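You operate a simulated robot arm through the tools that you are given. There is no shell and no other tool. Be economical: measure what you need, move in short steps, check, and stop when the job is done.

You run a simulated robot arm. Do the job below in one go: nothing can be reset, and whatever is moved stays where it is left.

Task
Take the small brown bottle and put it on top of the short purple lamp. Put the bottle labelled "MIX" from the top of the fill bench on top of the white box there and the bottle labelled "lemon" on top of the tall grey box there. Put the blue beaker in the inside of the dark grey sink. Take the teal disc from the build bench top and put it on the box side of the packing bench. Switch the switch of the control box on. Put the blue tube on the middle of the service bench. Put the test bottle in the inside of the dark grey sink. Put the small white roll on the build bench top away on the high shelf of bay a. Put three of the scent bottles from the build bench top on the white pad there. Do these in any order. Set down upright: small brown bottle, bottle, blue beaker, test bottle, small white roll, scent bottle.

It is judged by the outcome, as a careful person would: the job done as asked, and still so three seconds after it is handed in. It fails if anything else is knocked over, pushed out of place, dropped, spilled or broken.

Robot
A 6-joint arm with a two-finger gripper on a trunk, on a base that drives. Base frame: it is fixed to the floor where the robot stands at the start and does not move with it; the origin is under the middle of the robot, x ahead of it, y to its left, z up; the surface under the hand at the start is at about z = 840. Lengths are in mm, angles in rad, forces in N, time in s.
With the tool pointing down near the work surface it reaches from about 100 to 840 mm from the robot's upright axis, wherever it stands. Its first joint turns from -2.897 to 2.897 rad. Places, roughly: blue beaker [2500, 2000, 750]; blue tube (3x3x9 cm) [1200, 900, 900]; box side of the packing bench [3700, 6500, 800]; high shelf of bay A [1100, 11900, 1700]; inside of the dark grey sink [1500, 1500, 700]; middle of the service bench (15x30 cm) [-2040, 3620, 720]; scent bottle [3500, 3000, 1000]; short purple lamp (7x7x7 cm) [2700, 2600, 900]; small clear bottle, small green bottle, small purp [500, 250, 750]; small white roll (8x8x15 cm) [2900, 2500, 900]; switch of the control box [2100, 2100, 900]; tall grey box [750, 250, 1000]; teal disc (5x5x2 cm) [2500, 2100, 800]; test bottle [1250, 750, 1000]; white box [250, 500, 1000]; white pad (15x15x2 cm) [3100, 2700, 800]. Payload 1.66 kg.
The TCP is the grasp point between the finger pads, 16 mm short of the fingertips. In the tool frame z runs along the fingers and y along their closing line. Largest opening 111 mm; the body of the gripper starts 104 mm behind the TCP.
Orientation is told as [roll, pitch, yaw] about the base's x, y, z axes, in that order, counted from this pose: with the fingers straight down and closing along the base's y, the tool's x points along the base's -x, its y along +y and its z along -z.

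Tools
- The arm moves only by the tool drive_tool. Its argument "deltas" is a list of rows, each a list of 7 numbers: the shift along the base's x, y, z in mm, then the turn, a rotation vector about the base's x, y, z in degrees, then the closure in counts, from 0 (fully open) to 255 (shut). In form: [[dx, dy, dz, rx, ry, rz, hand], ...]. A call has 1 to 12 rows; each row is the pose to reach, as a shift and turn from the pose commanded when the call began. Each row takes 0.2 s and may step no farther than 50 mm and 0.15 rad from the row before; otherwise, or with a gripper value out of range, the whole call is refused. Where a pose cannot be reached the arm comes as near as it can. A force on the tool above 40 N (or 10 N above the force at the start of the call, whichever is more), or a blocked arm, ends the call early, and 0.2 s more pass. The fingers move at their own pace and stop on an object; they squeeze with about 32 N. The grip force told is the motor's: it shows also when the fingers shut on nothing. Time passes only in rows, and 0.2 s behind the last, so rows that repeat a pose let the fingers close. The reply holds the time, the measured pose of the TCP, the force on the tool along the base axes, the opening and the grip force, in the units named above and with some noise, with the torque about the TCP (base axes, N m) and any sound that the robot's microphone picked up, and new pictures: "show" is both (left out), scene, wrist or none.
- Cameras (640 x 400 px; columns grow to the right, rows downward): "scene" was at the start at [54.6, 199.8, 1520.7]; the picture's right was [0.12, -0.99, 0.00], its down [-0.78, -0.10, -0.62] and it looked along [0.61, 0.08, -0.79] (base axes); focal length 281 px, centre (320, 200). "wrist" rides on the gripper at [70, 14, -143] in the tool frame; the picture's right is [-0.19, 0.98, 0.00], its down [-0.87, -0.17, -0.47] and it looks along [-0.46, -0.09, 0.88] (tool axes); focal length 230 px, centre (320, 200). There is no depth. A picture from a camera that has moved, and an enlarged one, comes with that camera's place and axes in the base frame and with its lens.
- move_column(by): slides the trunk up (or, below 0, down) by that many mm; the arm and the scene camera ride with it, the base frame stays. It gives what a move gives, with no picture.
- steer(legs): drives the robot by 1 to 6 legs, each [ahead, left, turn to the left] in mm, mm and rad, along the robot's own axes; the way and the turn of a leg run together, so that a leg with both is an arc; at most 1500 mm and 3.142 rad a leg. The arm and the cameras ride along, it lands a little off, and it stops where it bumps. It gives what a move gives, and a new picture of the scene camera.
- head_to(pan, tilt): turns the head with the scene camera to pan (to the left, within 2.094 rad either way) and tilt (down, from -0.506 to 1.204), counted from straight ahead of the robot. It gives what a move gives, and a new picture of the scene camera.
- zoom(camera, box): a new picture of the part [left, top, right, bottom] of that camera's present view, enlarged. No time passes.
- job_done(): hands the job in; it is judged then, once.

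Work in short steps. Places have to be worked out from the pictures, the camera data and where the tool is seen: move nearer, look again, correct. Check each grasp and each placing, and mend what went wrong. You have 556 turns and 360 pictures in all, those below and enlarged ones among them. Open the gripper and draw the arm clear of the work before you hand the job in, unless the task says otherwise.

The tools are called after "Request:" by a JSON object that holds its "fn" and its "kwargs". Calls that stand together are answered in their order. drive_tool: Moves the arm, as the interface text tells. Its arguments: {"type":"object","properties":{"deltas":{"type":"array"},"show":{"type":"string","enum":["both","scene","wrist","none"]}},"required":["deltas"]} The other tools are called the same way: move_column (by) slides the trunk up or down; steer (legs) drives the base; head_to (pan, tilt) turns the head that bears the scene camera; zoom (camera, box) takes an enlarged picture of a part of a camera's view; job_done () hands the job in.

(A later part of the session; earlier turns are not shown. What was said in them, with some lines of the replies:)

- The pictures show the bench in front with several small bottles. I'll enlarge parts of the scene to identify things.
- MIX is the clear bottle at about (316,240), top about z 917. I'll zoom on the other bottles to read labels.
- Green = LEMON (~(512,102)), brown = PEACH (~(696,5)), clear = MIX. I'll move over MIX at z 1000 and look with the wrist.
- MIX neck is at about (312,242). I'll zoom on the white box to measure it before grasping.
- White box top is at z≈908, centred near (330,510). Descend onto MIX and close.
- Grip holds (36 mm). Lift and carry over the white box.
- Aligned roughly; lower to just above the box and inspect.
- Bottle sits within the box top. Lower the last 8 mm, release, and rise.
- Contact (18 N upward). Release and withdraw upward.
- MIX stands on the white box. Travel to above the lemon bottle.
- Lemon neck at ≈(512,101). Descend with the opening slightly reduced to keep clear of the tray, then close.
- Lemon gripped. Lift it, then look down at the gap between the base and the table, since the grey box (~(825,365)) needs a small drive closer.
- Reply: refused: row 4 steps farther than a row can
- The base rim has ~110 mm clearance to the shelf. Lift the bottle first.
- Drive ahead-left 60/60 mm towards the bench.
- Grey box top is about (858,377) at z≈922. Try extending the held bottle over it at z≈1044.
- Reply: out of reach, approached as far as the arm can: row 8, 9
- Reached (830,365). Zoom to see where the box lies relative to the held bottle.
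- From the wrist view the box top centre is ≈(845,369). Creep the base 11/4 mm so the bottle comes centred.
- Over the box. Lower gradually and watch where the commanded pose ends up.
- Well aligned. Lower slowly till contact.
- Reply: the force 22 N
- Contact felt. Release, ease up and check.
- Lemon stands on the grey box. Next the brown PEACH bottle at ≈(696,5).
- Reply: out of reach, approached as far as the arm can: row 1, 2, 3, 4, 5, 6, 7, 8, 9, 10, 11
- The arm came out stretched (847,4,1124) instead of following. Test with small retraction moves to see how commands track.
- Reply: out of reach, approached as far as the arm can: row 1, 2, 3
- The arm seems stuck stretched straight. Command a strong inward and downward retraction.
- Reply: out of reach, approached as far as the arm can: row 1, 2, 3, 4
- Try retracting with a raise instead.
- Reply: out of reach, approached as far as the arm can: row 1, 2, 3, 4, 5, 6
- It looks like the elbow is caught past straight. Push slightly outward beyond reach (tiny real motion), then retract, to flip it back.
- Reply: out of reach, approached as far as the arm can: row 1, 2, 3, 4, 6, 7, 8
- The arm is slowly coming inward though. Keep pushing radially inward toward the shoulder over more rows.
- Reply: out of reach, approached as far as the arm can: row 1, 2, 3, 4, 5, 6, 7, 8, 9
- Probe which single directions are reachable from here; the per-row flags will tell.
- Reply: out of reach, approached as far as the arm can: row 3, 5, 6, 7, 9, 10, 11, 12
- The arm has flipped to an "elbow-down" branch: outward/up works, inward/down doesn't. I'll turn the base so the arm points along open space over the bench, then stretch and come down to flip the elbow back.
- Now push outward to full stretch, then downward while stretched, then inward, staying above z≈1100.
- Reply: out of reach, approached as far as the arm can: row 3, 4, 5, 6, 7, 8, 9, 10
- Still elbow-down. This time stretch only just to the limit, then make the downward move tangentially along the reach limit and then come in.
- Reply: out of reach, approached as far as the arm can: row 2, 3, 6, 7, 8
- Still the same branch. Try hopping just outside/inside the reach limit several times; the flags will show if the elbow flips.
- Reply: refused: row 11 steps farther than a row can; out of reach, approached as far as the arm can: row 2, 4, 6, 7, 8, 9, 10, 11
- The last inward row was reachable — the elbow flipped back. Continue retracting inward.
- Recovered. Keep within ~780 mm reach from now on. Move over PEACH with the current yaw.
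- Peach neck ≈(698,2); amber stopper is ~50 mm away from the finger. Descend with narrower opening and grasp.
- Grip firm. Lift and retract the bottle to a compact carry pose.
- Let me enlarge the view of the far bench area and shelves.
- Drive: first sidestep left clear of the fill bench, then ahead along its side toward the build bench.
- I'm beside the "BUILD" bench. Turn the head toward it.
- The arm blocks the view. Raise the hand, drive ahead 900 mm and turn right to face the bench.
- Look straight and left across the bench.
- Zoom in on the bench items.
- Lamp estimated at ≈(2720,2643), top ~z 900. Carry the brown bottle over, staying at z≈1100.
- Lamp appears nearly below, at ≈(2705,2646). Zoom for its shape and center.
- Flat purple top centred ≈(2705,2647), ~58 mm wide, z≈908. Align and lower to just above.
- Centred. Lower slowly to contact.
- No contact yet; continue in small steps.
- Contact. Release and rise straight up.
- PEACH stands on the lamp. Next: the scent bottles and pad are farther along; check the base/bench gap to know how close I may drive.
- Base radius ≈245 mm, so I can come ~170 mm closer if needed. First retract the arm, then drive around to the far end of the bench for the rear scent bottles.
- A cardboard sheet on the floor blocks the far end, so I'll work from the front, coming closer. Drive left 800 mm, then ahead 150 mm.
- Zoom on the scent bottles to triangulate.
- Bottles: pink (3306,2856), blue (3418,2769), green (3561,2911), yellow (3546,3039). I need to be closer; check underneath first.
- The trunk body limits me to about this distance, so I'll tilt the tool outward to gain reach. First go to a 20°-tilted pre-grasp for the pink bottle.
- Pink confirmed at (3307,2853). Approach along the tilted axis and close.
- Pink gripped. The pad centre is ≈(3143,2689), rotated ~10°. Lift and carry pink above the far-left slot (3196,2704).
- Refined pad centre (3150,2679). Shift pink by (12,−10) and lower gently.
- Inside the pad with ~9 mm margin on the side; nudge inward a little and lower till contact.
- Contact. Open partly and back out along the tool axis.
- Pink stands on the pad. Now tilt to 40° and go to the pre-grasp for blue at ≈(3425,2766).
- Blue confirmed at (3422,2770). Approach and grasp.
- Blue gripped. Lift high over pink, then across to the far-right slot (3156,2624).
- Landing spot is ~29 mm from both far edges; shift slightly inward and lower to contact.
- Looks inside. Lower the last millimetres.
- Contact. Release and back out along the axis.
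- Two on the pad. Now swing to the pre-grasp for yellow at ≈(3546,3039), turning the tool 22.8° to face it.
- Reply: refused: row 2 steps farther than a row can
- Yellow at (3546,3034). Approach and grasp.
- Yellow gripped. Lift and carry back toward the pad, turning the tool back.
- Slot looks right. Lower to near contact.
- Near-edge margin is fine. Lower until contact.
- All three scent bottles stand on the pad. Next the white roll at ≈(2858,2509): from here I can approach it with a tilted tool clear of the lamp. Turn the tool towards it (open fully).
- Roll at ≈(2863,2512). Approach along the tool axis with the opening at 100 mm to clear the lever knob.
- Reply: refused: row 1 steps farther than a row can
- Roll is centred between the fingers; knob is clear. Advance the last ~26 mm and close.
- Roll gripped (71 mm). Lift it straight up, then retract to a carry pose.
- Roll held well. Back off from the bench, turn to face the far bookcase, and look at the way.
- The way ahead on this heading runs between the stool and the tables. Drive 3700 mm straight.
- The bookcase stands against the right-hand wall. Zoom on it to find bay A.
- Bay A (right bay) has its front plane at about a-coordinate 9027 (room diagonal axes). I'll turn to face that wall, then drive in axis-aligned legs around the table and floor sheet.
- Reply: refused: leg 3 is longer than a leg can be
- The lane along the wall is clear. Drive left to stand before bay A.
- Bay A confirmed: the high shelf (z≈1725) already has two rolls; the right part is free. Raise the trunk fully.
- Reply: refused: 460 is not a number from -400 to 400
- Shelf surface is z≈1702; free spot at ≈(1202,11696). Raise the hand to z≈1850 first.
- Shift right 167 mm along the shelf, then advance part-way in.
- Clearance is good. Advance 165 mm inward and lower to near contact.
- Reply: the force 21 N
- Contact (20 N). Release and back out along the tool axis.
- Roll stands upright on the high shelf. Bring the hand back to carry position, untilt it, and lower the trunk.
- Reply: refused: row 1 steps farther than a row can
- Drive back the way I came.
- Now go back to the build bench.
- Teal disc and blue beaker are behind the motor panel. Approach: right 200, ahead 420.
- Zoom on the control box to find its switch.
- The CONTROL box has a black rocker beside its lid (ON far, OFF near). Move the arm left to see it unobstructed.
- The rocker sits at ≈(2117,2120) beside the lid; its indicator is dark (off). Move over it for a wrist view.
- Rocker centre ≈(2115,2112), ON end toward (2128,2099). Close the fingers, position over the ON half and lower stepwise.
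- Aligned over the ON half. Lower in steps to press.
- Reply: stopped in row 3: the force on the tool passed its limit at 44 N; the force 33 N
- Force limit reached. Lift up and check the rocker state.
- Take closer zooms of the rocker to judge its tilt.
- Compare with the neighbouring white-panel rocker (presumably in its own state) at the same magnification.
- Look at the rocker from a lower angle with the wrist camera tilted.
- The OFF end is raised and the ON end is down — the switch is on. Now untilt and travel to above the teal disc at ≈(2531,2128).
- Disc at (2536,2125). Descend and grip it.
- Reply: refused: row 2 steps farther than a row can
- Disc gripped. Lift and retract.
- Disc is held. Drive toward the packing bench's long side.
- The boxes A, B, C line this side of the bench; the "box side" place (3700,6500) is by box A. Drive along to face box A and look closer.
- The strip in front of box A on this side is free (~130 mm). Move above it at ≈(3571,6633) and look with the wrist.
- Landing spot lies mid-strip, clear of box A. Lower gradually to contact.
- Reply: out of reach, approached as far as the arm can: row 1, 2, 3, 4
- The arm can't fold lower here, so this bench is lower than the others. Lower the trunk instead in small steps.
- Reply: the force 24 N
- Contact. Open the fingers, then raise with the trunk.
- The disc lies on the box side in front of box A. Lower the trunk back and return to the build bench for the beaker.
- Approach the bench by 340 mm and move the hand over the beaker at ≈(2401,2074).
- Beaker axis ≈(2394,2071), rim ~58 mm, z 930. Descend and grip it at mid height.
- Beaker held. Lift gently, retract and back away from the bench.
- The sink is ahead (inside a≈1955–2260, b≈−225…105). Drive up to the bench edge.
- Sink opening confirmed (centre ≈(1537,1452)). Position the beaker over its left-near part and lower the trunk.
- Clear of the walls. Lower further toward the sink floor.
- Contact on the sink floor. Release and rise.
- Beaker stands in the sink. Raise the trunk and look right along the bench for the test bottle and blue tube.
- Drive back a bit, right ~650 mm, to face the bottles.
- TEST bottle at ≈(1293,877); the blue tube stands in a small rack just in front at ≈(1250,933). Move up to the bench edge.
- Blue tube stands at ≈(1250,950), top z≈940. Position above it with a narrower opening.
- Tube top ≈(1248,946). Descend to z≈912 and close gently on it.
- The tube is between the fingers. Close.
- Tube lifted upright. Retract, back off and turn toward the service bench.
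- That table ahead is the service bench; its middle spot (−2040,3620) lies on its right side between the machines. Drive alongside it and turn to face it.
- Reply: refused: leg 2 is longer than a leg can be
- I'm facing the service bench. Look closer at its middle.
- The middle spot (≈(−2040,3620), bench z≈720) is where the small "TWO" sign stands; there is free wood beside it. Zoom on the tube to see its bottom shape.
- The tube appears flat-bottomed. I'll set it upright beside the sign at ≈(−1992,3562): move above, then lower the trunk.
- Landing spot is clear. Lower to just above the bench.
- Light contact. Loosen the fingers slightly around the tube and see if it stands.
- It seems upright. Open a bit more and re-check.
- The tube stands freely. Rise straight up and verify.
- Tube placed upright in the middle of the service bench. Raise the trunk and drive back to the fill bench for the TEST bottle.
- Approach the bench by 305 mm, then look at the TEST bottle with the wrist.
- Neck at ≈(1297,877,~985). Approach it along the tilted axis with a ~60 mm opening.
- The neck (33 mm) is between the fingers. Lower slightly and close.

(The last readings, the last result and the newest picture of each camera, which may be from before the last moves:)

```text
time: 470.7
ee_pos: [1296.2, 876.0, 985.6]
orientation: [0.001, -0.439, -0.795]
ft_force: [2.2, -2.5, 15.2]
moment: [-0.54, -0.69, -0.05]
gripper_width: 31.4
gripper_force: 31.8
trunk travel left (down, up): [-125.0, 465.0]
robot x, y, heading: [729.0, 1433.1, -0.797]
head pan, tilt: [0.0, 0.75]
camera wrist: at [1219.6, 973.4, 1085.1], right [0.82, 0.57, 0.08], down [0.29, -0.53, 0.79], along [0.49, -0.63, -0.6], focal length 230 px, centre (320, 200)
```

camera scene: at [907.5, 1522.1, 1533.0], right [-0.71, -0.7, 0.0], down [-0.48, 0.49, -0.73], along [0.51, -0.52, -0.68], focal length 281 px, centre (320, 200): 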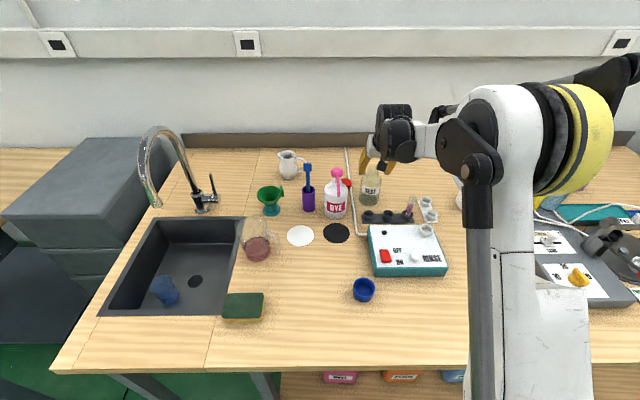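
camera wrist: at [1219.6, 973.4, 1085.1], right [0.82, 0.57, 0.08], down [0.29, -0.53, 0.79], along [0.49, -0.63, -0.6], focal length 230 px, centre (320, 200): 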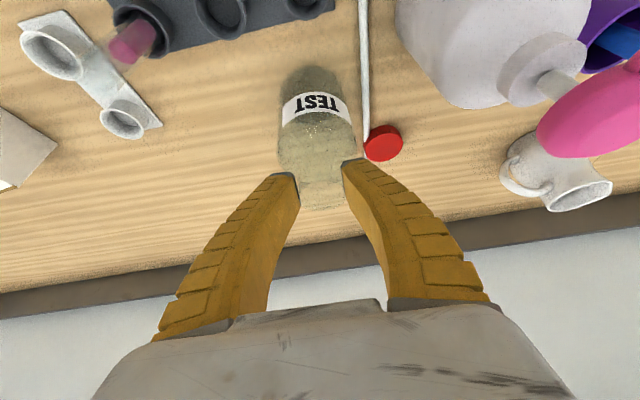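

Neck gripped. Lift straight up and check it hangs straight.

Request:
{"fn": "drive_tool", "kwargs": {"deltas": [[0, 0, 25, 0, 0, 0, 255], [0, 0, 60, 0, 0, 0, 255], [0, 0, 100, 0, 0, 0, 255], [0, 0, 145, 0, 0, 0, 255], [-28, 28, 165, 0, 0, 0, 255], [-56, 57, 170, 0, 0, 0, 255], [-85, 86, 170, 0, 0, 0, 255], [-114, 115, 170, 0, 0, 0, 255], [-142, 144, 170, 0, 0, 0, 255], [-170, 173, 170, 0, 0, 0, 255], [-200, 203, 170, 0, 0, 0, 255]]}}

```text
time: 473.1
ee_pos: [1098.5, 1079.1, 1155.3]
orientation: [0.0, -0.437, -0.795]
ft_force: [-0.1, 1.3, 0.2]
moment: [0.0, 0.0, -0.01]
gripper_width: 0.0
gripper_force: 28.4
trunk travel left (down, up): [-125.0, 465.0]
robot x, y, heading: [725.0, 1432.6, -0.794]
head pan, tilt: [0.0, 0.75]
camera scene: at [906.8, 1522.7, 1533.1], right [-0.71, -0.7, 0.0], down [-0.48, 0.49, -0.73], along [0.51, -0.52, -0.68], focal length 281 px, centre (320, 200)
camera wrist: at [1020.6, 1177.9, 1255.1], right [0.82, 0.57, 0.08], down [0.29, -0.53, 0.79], along [0.49, -0.63, -0.6], focal length 230 px, centre (320, 200)
```

scene: 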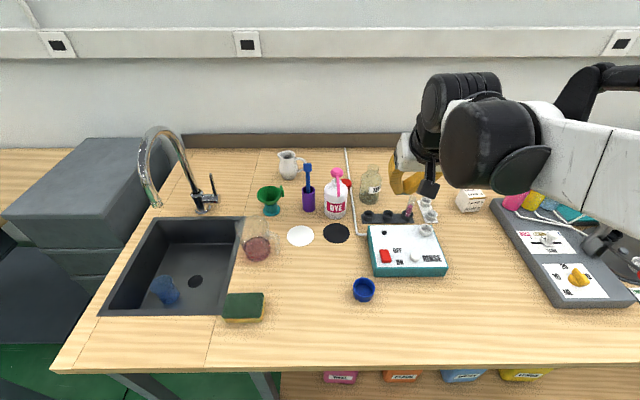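
wrist: 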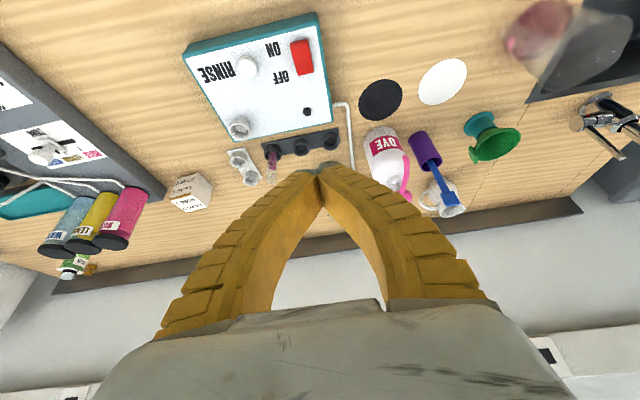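

The bottle slipped out and still stands in place. I'll grip its body instead. Go back above it with the hand fully open and re-measure.

Request:
{"fn": "drive_tool", "kwargs": {"deltas": [[30, -30, 0, 0, 0, 0, 0], [60, -60, 0, 0, 0, 0, 0], [90, -90, 0, 0, 0, 0, 0], [115, -118, -10, 0, 0, 0, 0], [125, -128, -15, 0, 0, 0, 0]], "show": "wrist"}}

Request:
{"fn": "zoom", "kwargs": {"camera": "wrist", "box": [250, 80, 430, 230]}}

Request:
{"fn": "zoom", "kwargs": {"camera": "scene", "box": [300, 140, 420, 260]}}

```text
time: 474.3
ee_pos: [1223.8, 953.0, 1138.3]
orientation: [0.0, -0.437, -0.794]
ft_force: [0.2, 0.2, 0.3]
moment: [0.0, 0.0, 0.0]
gripper_width: 111.0
gripper_force: 0.1
trunk travel left (down, up): [-125.0, 465.0]
robot x, y, heading: [730.9, 1432.7, -0.789]
head pan, tilt: [0.0, 0.75]
camera wrist: at [1146.1, 1049.1, 1238.0], right [0.82, 0.57, 0.08], down [0.29, -0.53, 0.79], along [0.49, -0.63, -0.6], focal length 230 px, centre (320, 200)
```

wrist: 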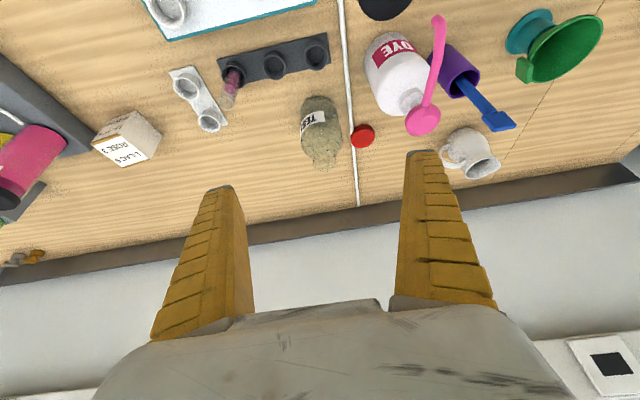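

```text
2.67 times, centred on (340, 155) of wrist
camera zoom: at [1146.1, 1049.1, 1238.0], right [0.82, 0.57, 0.08], down [0.29, -0.53, 0.79], along [0.49, -0.63, -0.6], focal length 614 px, centre (267, 320)
```

zoom: 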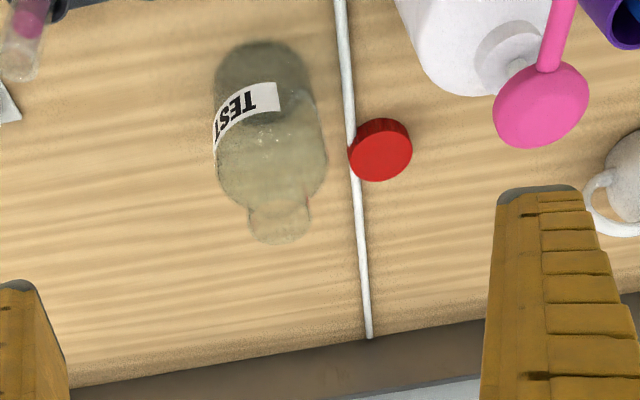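

```text
3.33 times, centred on (360, 200) of scene
camera zoom: at [907.7, 1521.9, 1533.0], right [-0.71, -0.7, 0.0], down [-0.48, 0.49, -0.73], along [0.51, -0.52, -0.68], focal length 937 px, centre (187, 200)
```

zoom: 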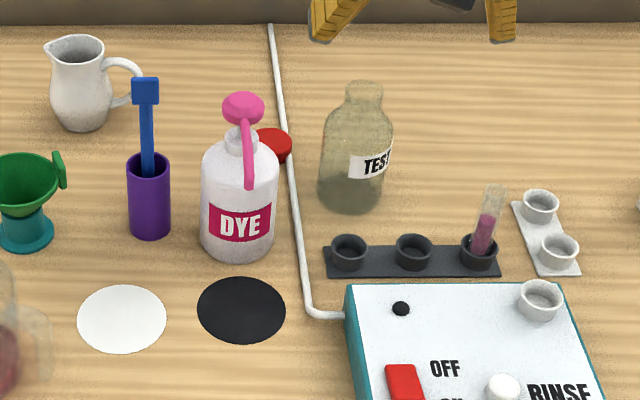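

Bottle stands at ≈(1300,872). Descend along the tilted axis with the hand fully open around its body to z≈905.

Request:
{"fn": "drive_tool", "kwargs": {"deltas": [[9, -11, -26, 0, 0, 0, 0], [17, -21, -52, 0, 0, 0, 0], [29, -33, -88, 0, 0, 0, 0], [41, -45, -125, 0, 0, 0, 0], [53, -57, -162, 0, 0, 0, 0], [53, -57, -162, 0, 0, 0, 0]], "show": "wrist"}}

```text
time: 475.7
ee_pos: [1275.2, 895.0, 979.3]
orientation: [0.001, -0.438, -0.794]
ft_force: [-0.3, -0.4, -0.4]
moment: [0.01, 0.01, -0.01]
gripper_width: 111.0
gripper_force: 0.1
trunk travel left (down, up): [-125.0, 465.0]
robot x, y, heading: [728.9, 1433.5, -0.79]
head pan, tilt: [0.0, 0.75]
camera wrist: at [1197.6, 992.7, 1078.5], right [0.82, 0.57, 0.08], down [0.29, -0.53, 0.79], along [0.49, -0.63, -0.6], focal length 230 px, centre (320, 200)
```

wrist: 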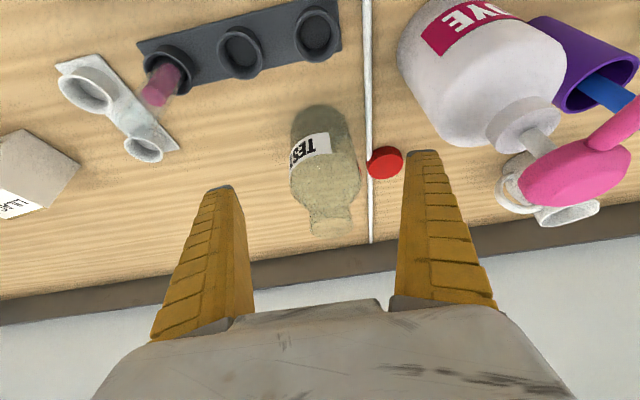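

Centred. Continue down and close on the body.

Request:
{"fn": "drive_tool", "kwargs": {"deltas": [[12, -12, -37, 0, 0, 0, 0], [24, -24, -72, 0, 0, 0, 0], [24, -24, -72, 0, 0, 0, 0], [24, -24, -72, 0, 0, 0, 120], [24, -24, -72, 0, 0, 0, 255], [24, -24, -72, 0, 0, 0, 255]], "show": "wrist"}}

```text
time: 477.1
ee_pos: [1296.8, 871.5, 906.2]
orientation: [-0.001, -0.438, -0.795]
ft_force: [-3.0, 0.3, 4.7]
moment: [0.02, 0.17, 0.01]
gripper_width: 62.7
gripper_force: 32.1
trunk travel left (down, up): [-125.0, 465.0]
robot x, y, heading: [726.5, 1433.6, -0.79]
head pan, tilt: [0.0, 0.75]
camera wrist: at [1220.6, 969.6, 1006.1], right [0.82, 0.57, 0.08], down [0.29, -0.53, 0.79], along [0.49, -0.63, -0.6], focal length 230 px, centre (320, 200)
```

wrist: 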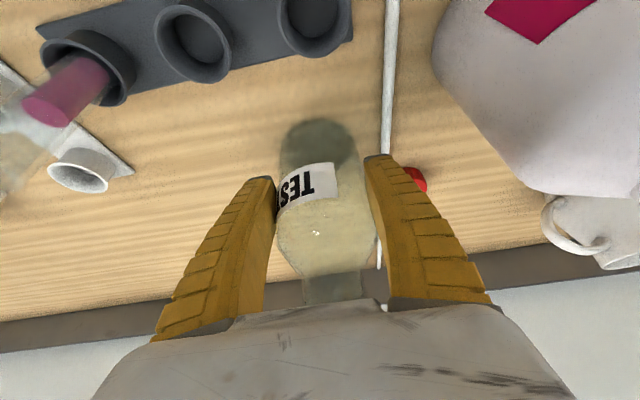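

Body gripped (63 mm). Lift slowly.

Request:
{"fn": "drive_tool", "kwargs": {"deltas": [[0, 0, 15, 0, 0, 0, 255], [0, 0, 40, 0, 0, 0, 255], [0, 0, 75, 0, 0, 0, 255], [0, 0, 115, 0, 0, 0, 255], [0, 0, 155, 0, 0, 0, 255], [0, 0, 195, 0, 0, 0, 255]], "show": "wrist"}}

```text
time: 478.5
ee_pos: [1300.4, 871.6, 1106.0]
orientation: [0.0, -0.438, -0.793]
ft_force: [-0.3, 0.0, -1.1]
moment: [0.02, 0.01, 0.02]
gripper_width: 62.3
gripper_force: 31.9
trunk travel left (down, up): [-125.0, 465.0]
robot x, y, heading: [730.8, 1430.9, -0.795]
head pan, tilt: [0.0, 0.75]
camera wrist: at [1222.8, 968.7, 1203.7], right [0.82, 0.57, 0.08], down [0.29, -0.53, 0.79], along [0.49, -0.63, -0.6], focal length 230 px, centre (320, 200)
```

wrist: 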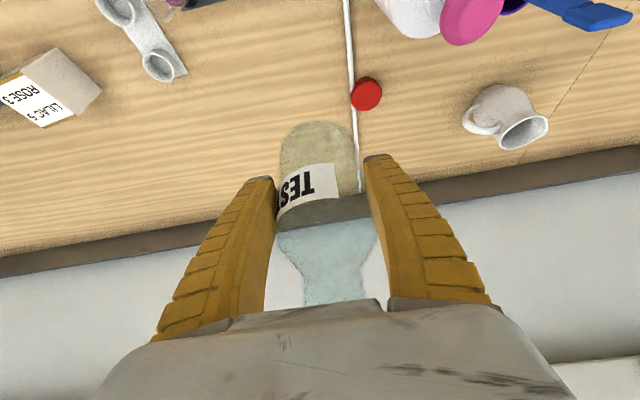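

Bottle lifted. Retract it and drive over to the sink.

Request:
{"fn": "drive_tool", "kwargs": {"deltas": [[-30, 30, 10, 0, 0, 0, 255], [-60, 60, 20, 0, 0, 0, 255], [-90, 91, 30, 0, 0, 0, 255], [-120, 121, 30, 0, 0, 0, 255], [-150, 151, 30, 0, 0, 0, 255], [-180, 182, 30, 0, 0, 0, 255], [-210, 212, 30, 0, 0, 0, 255], [-240, 242, 30, 0, 0, 0, 255], [-265, 268, 30, 0, 0, 0, 255]], "show": "none"}}

Request:
{"fn": "steer", "kwargs": {"legs": [[-250, 0, 0], [0, 580, 0.008], [250, 0, 0]]}}

Request:
{"fn": "head_to", "kwargs": {"pan": -0.1, "tilt": 0.9}}

```text
time: 480.5
ee_pos: [1032.9, 1139.1, 1130.8]
orientation: [0.001, -0.438, -0.795]
ft_force: [-0.1, -0.1, -0.1]
moment: [0.0, 0.0, 0.0]
gripper_width: 62.0
gripper_force: 32.4
trunk travel left (down, up): [-125.0, 465.0]
robot x, y, heading: [729.0, 1432.4, -0.79]
head pan, tilt: [0.0, 0.75]
```

```text
time: 486.6
ee_pos: [1443.4, 1536.4, 1130.4]
orientation: [0.001, -0.437, -0.798]
ft_force: [0.2, -0.4, -0.6]
moment: [0.03, 0.0, 0.0]
gripper_width: 61.6
gripper_force: 31.9
trunk travel left (down, up): [-125.0, 465.0]
robot x, y, heading: [1136.3, 1832.3, -0.792]
head pan, tilt: [0.0, 0.75]
camera scene: at [1318.4, 1919.6, 1533.0], right [-0.71, -0.7, 0.0], down [-0.48, 0.49, -0.73], along [0.51, -0.52, -0.68], focal length 281 px, centre (320, 200)
```

scene: 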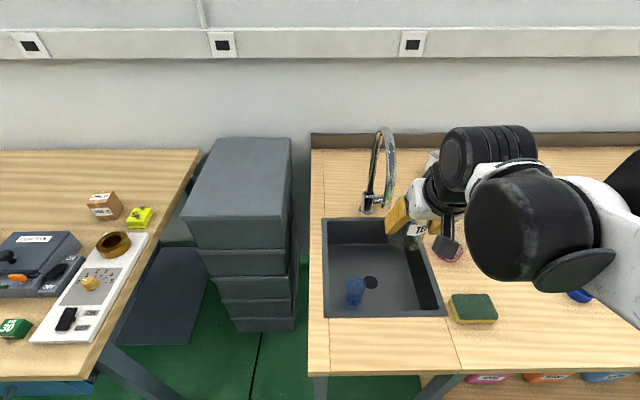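

```text
time: 487.3
ee_pos: [1442.5, 1536.1, 1130.8]
orientation: [-0.002, -0.437, -0.798]
ft_force: [0.6, 0.7, -0.7]
moment: [-0.02, 0.02, 0.02]
gripper_width: 61.8
gripper_force: 32.0
trunk travel left (down, up): [-125.0, 465.0]
robot x, y, heading: [1137.2, 1831.3, -0.797]
head pan, tilt: [-0.099, 0.901]
camera scene: at [1307.2, 1920.3, 1521.1], right [-0.78, -0.63, 0.0], down [-0.49, 0.61, -0.62], along [0.39, -0.48, -0.78], focal length 281 px, centre (320, 200)
```

scene: 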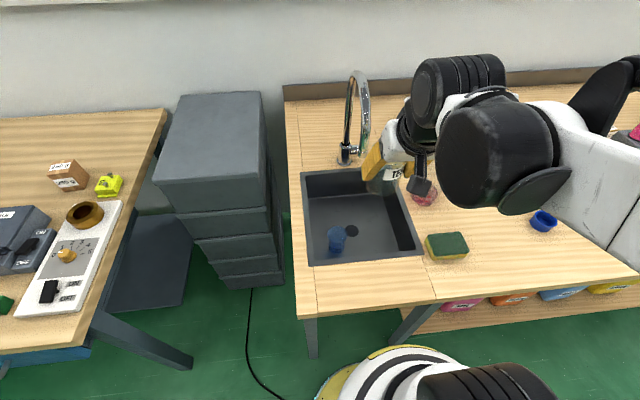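

The faucet spout hangs over the sink centre, so I'll place the bottle right-near of it, at ≈(1466,1416). Lower the trunk, then shift over.

Request:
{"fn": "move_column", "kwargs": {"by": -118}}

Request:
{"fn": "drive_tool", "kwargs": {"deltas": [[0, -40, 0, 0, 0, 0, 255], [8, -80, 0, 0, 0, 0, 255], [23, -120, 0, 0, 0, 0, 255], [23, -120, -30, 0, 0, 0, 255], [23, -120, -30, 0, 0, 0, 255]]}}

```text
time: 488.8
ee_pos: [1442.6, 1538.1, 1013.1]
orientation: [0.0, -0.438, -0.797]
ft_force: [-0.1, 0.0, -1.1]
moment: [0.01, -0.01, 0.0]
gripper_width: 61.2
gripper_force: 31.5
trunk travel left (down, up): [-7.0, 583.0]
robot x, y, heading: [1137.5, 1831.2, -0.798]
head pan, tilt: [-0.099, 0.901]
```

```text
time: 489.9
ee_pos: [1465.2, 1415.8, 982.5]
orientation: [-0.001, -0.438, -0.796]
ft_force: [-0.3, -0.2, -0.3]
moment: [0.01, 0.02, 0.0]
gripper_width: 61.4
gripper_force: 31.5
trunk travel left (down, up): [-7.0, 583.0]
robot x, y, heading: [1138.8, 1832.9, -0.798]
head pan, tilt: [-0.099, 0.901]
camera scene: at [1307.1, 1920.4, 1403.1], right [-0.78, -0.63, 0.0], down [-0.49, 0.61, -0.62], along [0.39, -0.48, -0.78], focal length 281 px, centre (320, 200)
camera wrist: at [1388.3, 1513.9, 1082.0], right [0.82, 0.56, 0.08], down [0.29, -0.54, 0.79], along [0.49, -0.63, -0.6], focal length 230 px, centre (320, 200)
```

scene: 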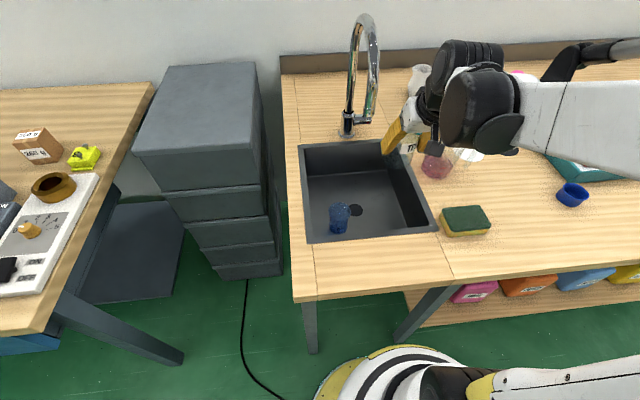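
wrist: 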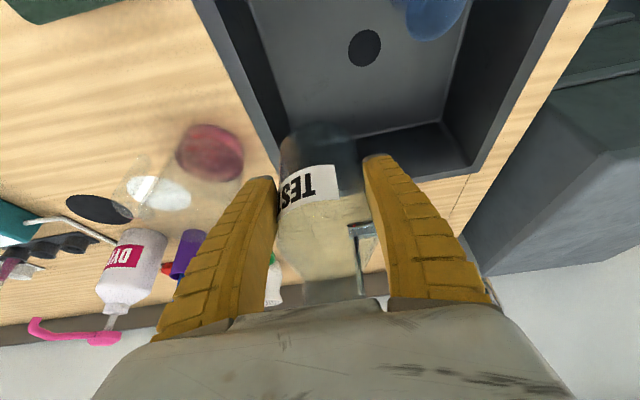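

Landing point is on the sink floor, right of the drain. Nudge slightly inward and lower.

Request:
{"fn": "drive_tool", "kwargs": {"deltas": [[4, 4, -40, 0, 0, 0, 255], [4, 4, -85, 0, 0, 0, 255], [4, 4, -130, 0, 0, 0, 255], [4, 4, -165, 0, 0, 0, 255], [4, 4, -165, 0, 0, 0, 255]]}}

```text
time: 491.1
ee_pos: [1469.9, 1420.3, 816.7]
orientation: [-0.001, -0.436, -0.799]
ft_force: [0.8, -0.5, -0.3]
moment: [0.01, 0.01, 0.03]
gripper_width: 61.1
gripper_force: 32.3
trunk travel left (down, up): [-7.0, 583.0]
robot x, y, heading: [1141.0, 1832.8, -0.8]
head pan, tilt: [-0.099, 0.901]
camera scene: at [1307.3, 1920.1, 1403.1], right [-0.78, -0.63, 0.0], down [-0.49, 0.61, -0.62], along [0.39, -0.48, -0.78], focal length 281 px, centre (320, 200)
camera wrist: at [1393.1, 1518.1, 915.9], right [0.82, 0.56, 0.08], down [0.29, -0.54, 0.79], along [0.49, -0.63, -0.6], focal length 230 px, centre (320, 200)
```

scene: 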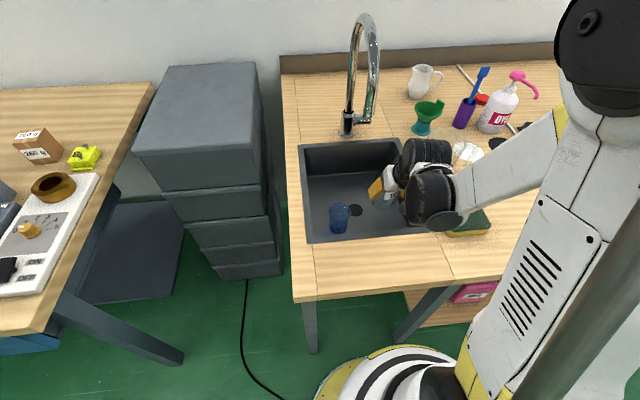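
wrist: 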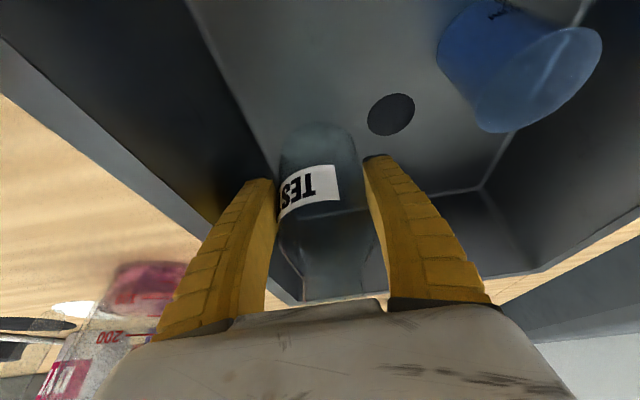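

Clear on all sides. Lower to contact.

Request:
{"fn": "drive_tool", "kwargs": {"deltas": [[0, 0, -15, 0, 0, 0, 255], [0, 0, -30, 0, 0, 0, 255], [0, 0, -36, 0, 0, 0, 255], [0, 0, -40, 0, 0, 0, 255], [0, 0, -40, 0, 0, 0, 255]], "show": "none"}}

```text
time: 492.4
ee_pos: [1468.9, 1419.5, 778.8]
orientation: [0.0, -0.439, -0.798]
ft_force: [-3.9, 3.5, 14.6]
moment: [-0.3, -0.19, -0.02]
gripper_width: 59.8
gripper_force: 31.6
trunk travel left (down, up): [-7.0, 583.0]
robot x, y, heading: [1137.7, 1834.3, -0.798]
head pan, tilt: [-0.099, 0.901]
```

Contact. Release and withdraw along the tool axis.

Request:
{"fn": "drive_tool", "kwargs": {"deltas": [[0, 0, 1, 0, 0, 0, 160], [0, 0, 1, 0, 0, 0, 90], [0, 0, 1, 0, 0, 0, 60], [0, 0, 1, 0, 0, 0, 60], [-10, 10, 36, 0, 0, 0, 60], [-20, 20, 75, 0, 0, 0, 60], [-30, 30, 115, 0, 0, 0, 60], [-40, 40, 158, 0, 0, 0, 60], [-50, 50, 200, 0, 0, 0, 60], [-60, 60, 240, 0, 0, 0, 60]]}}

```text
time: 494.6
ee_pos: [1409.9, 1480.3, 1019.7]
orientation: [0.002, -0.436, -0.798]
ft_force: [0.9, -0.3, -0.2]
moment: [0.05, 0.01, -0.02]
gripper_width: 86.0
gripper_force: 1.1
trunk travel left (down, up): [-7.0, 583.0]
robot x, y, heading: [1140.5, 1830.4, -0.794]
head pan, tilt: [-0.099, 0.901]
camera scene: at [1307.1, 1920.5, 1403.1], right [-0.78, -0.63, 0.0], down [-0.49, 0.61, -0.62], along [0.39, -0.48, -0.78], focal length 281 px, centre (320, 200)
camera wrist: at [1333.3, 1578.2, 1119.0], right [0.82, 0.56, 0.08], down [0.29, -0.54, 0.79], along [0.49, -0.63, -0.6], focal length 230 px, centre (320, 200)
```

scene: 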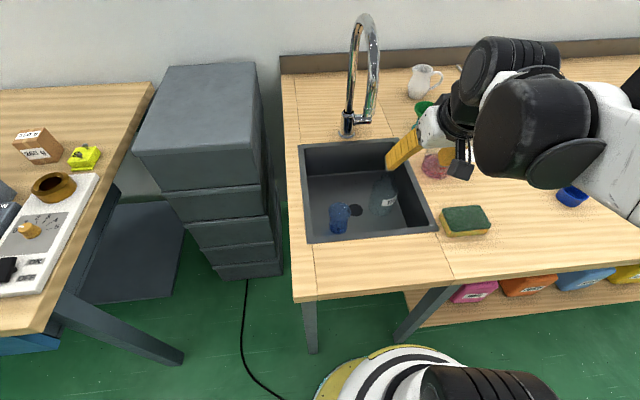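
wrist: 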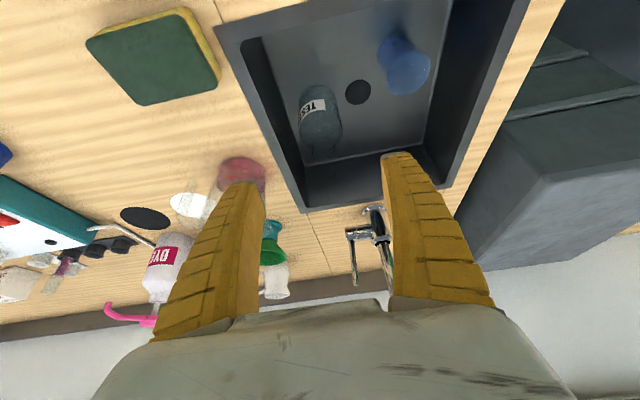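

Both vessels stand in the sink. Double-check the control switch from here with the head.

Request:
{"fn": "move_column", "kwargs": {"by": 118}}

Request:
{"fn": "head_to", "kwargs": {"pan": 0.55, "tilt": 0.55}}

Request:
{"fn": "zoom", "kwargs": {"camera": "scene", "box": [280, 150, 380, 220]}}

```text
time: 496.0
ee_pos: [1410.0, 1480.7, 1136.7]
orientation: [0.002, -0.438, -0.799]
ft_force: [0.9, -0.4, 0.3]
moment: [0.03, 0.0, 0.01]
gripper_width: 86.1
gripper_force: 1.2
trunk travel left (down, up): [-125.0, 465.0]
robot x, y, heading: [1140.5, 1833.2, -0.793]
head pan, tilt: [-0.099, 0.901]
```

```text
time: 497.1
ee_pos: [1410.6, 1480.0, 1136.8]
orientation: [-0.001, -0.438, -0.797]
ft_force: [0.2, 0.4, 0.4]
moment: [0.0, 0.01, 0.01]
gripper_width: 85.8
gripper_force: 1.5
trunk travel left (down, up): [-125.0, 465.0]
robot x, y, heading: [1138.4, 1833.4, -0.794]
head pan, tilt: [0.55, 0.55]
camera scene: at [1347.0, 1957.3, 1550.3], right [-0.24, -0.97, 0.0], down [-0.51, 0.13, -0.85], along [0.83, -0.21, -0.52], focal length 281 px, centre (320, 200)
```

scene: 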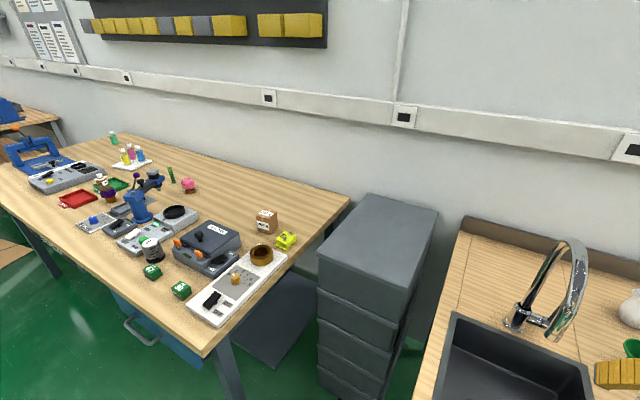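

```text
5.71 times, centred on (330, 185) of scene
camera zoom: at [1347.0, 1957.3, 1550.3], right [-0.24, -0.97, 0.0], down [-0.51, 0.13, -0.85], along [0.83, -0.21, -0.52], focal length 1607 px, centre (263, 286)
```

zoom: 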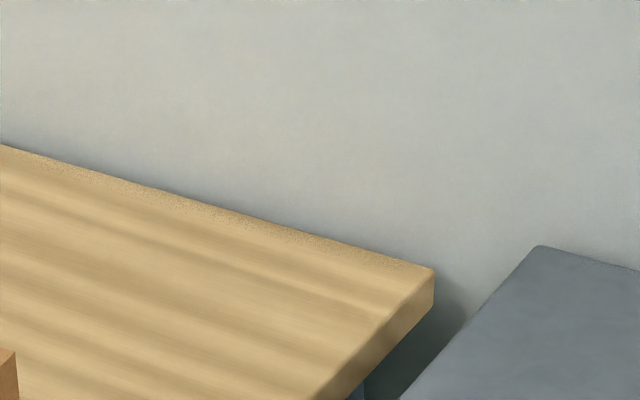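

Request:
{"fn": "zoom", "kwargs": {"camera": "scene", "box": [165, 210, 285, 330]}}

Request:
{"fn": "zoom", "kwargs": {"camera": "scene", "box": [190, 240, 250, 280]}}

```text
3.33 times, centred on (225, 270) of scene
camera zoom: at [1347.0, 1957.3, 1550.3], right [-0.24, -0.97, 0.0], down [-0.51, 0.13, -0.85], along [0.83, -0.21, -0.52], focal length 937 px, centre (637, -33)
```

zoom: 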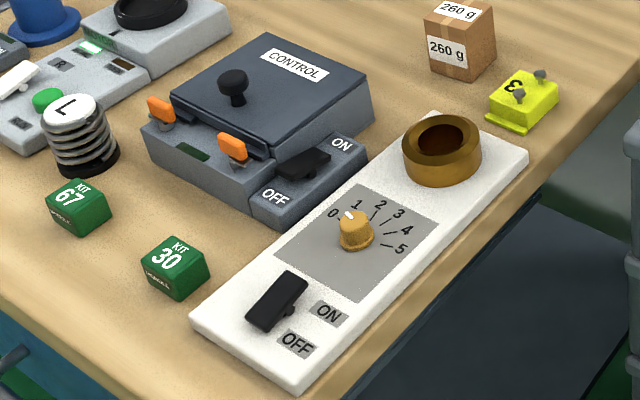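

```text
10.00 times, centred on (220, 260) of scene
camera zoom: at [1347.0, 1957.3, 1550.3], right [-0.24, -0.97, 0.0], down [-0.51, 0.13, -0.85], along [0.83, -0.21, -0.52], focal length 2812 px, centre (1320, -400)
```

zoom: 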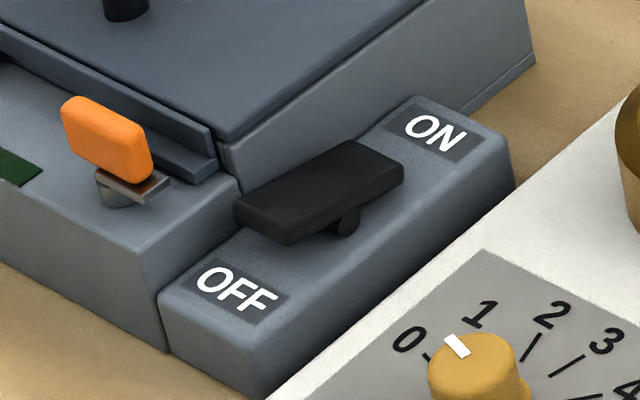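

The control rocker's ON end is clearly down — switched on. Back away from the bench and have a final look along the fill bench.

Request:
{"fn": "steer", "kwargs": {"legs": [[-450, 0, 0]]}}

Request:
{"fn": "drive_tool", "kwargs": {"deltas": [[20, 25, 20, 0, 0, 0, 0], [40, 55, 30, 0, 0, 0, 0], [60, 85, 30, 0, 0, 0, 0], [85, 120, 30, 0, 0, 0, 0], [110, 155, 30, 0, 0, 0, 0]], "show": "none"}}

Request:
{"fn": "head_to", "kwargs": {"pan": -0.75, "tilt": 0.4}}

```text
time: 499.8
ee_pos: [1096.6, 1802.2, 1137.9]
orientation: [-0.001, -0.439, -0.794]
ft_force: [1.3, 0.5, 0.1]
moment: [-0.03, 0.0, 0.02]
gripper_width: 86.1
gripper_force: 1.0
trunk travel left (down, up): [-125.0, 465.0]
robot x, y, heading: [826.4, 2146.7, -0.792]
head pan, tilt: [0.55, 0.55]
camera scene: at [1032.1, 2278.4, 1550.4], right [-0.24, -0.97, 0.0], down [-0.51, 0.13, -0.85], along [0.83, -0.21, -0.52], focal length 281 px, centre (320, 200)
```

scene: 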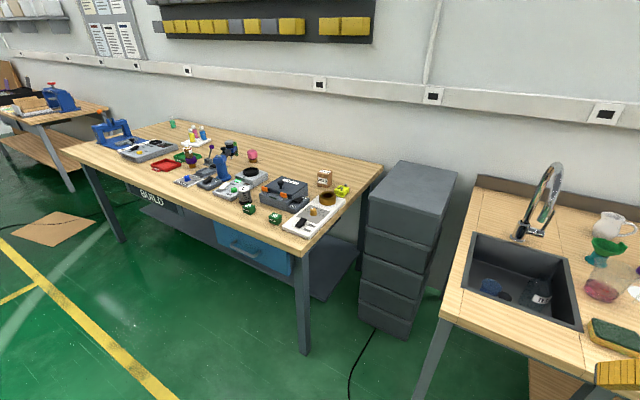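

```text
time: 501.0
ee_pos: [1207.5, 1956.8, 1166.6]
orientation: [0.002, -0.437, -0.793]
ft_force: [0.6, -0.6, -0.8]
moment: [0.01, -0.01, 0.01]
gripper_width: 110.9
gripper_force: 0.1
trunk travel left (down, up): [-125.0, 465.0]
robot x, y, heading: [823.7, 2151.8, -0.79]
head pan, tilt: [0.55, 0.55]
```

```text
time: 502.4
ee_pos: [1206.5, 1955.2, 1167.2]
orientation: [0.001, -0.438, -0.793]
ft_force: [0.5, 0.2, 0.4]
moment: [-0.02, 0.02, 0.01]
gripper_width: 110.9
gripper_force: 0.1
trunk travel left (down, up): [-125.0, 465.0]
robot x, y, heading: [823.3, 2155.3, -0.791]
head pan, tilt: [-0.75, 0.4]
camera scene: at [947.8, 2207.0, 1564.1], right [-1.0, -0.03, 0.0], down [-0.01, 0.39, -0.92], along [0.03, -0.92, -0.39], focal length 281 px, centre (320, 200)
```

scene: 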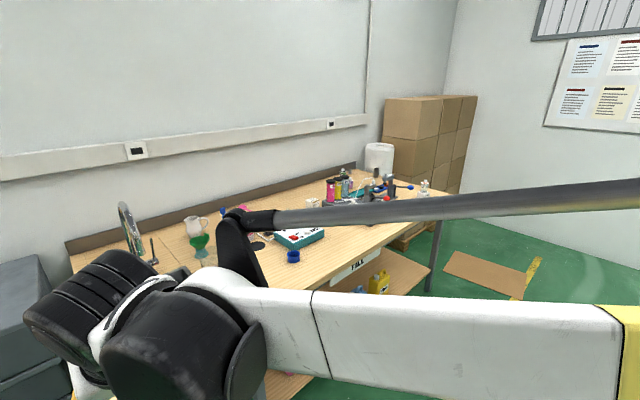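

Request:
{"fn": "zoom", "kwargs": {"camera": "scene", "box": [310, 155, 450, 215]}}

```text
4.57 times, centred on (380, 185) of scene
camera zoom: at [947.8, 2207.0, 1564.1], right [-1.0, -0.03, 0.0], down [-0.01, 0.39, -0.92], along [0.03, -0.92, -0.39], focal length 1286 px, centre (46, 269)
```

zoom: 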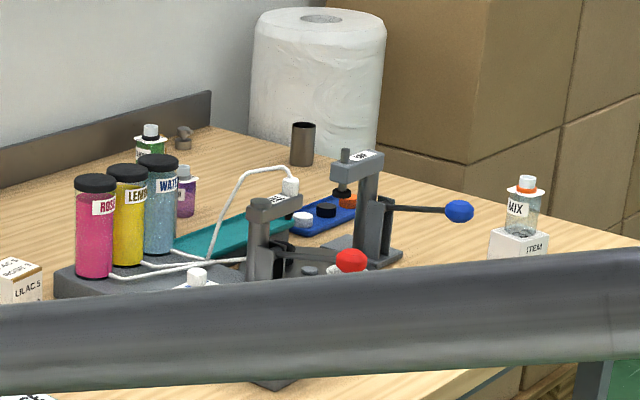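

MIX stands on the white box and LEMON on the grey box. Everything is placed, the gripper is open and the arm is clear, so I hand the job in.

Request:
{"fn": "job_done", "kwargs": {}}

```text
The job is handed in.
```

I did every item on the list and then handed the job in. I checked each one by camera after it was placed, and nothing was knocked over or spilled.

- **TEST bottle:** My first grip on its neck slipped before it lifted. It stayed standing, so I took it by the body instead.
- **Teal disc:** I put it on the bench surface in front of box A, taking the side with the open boxes to be the "box side".
- **Blue tube:** It stands upright just beside the small "TWO" sign, because the sign occupies the exact middle of the service bench.
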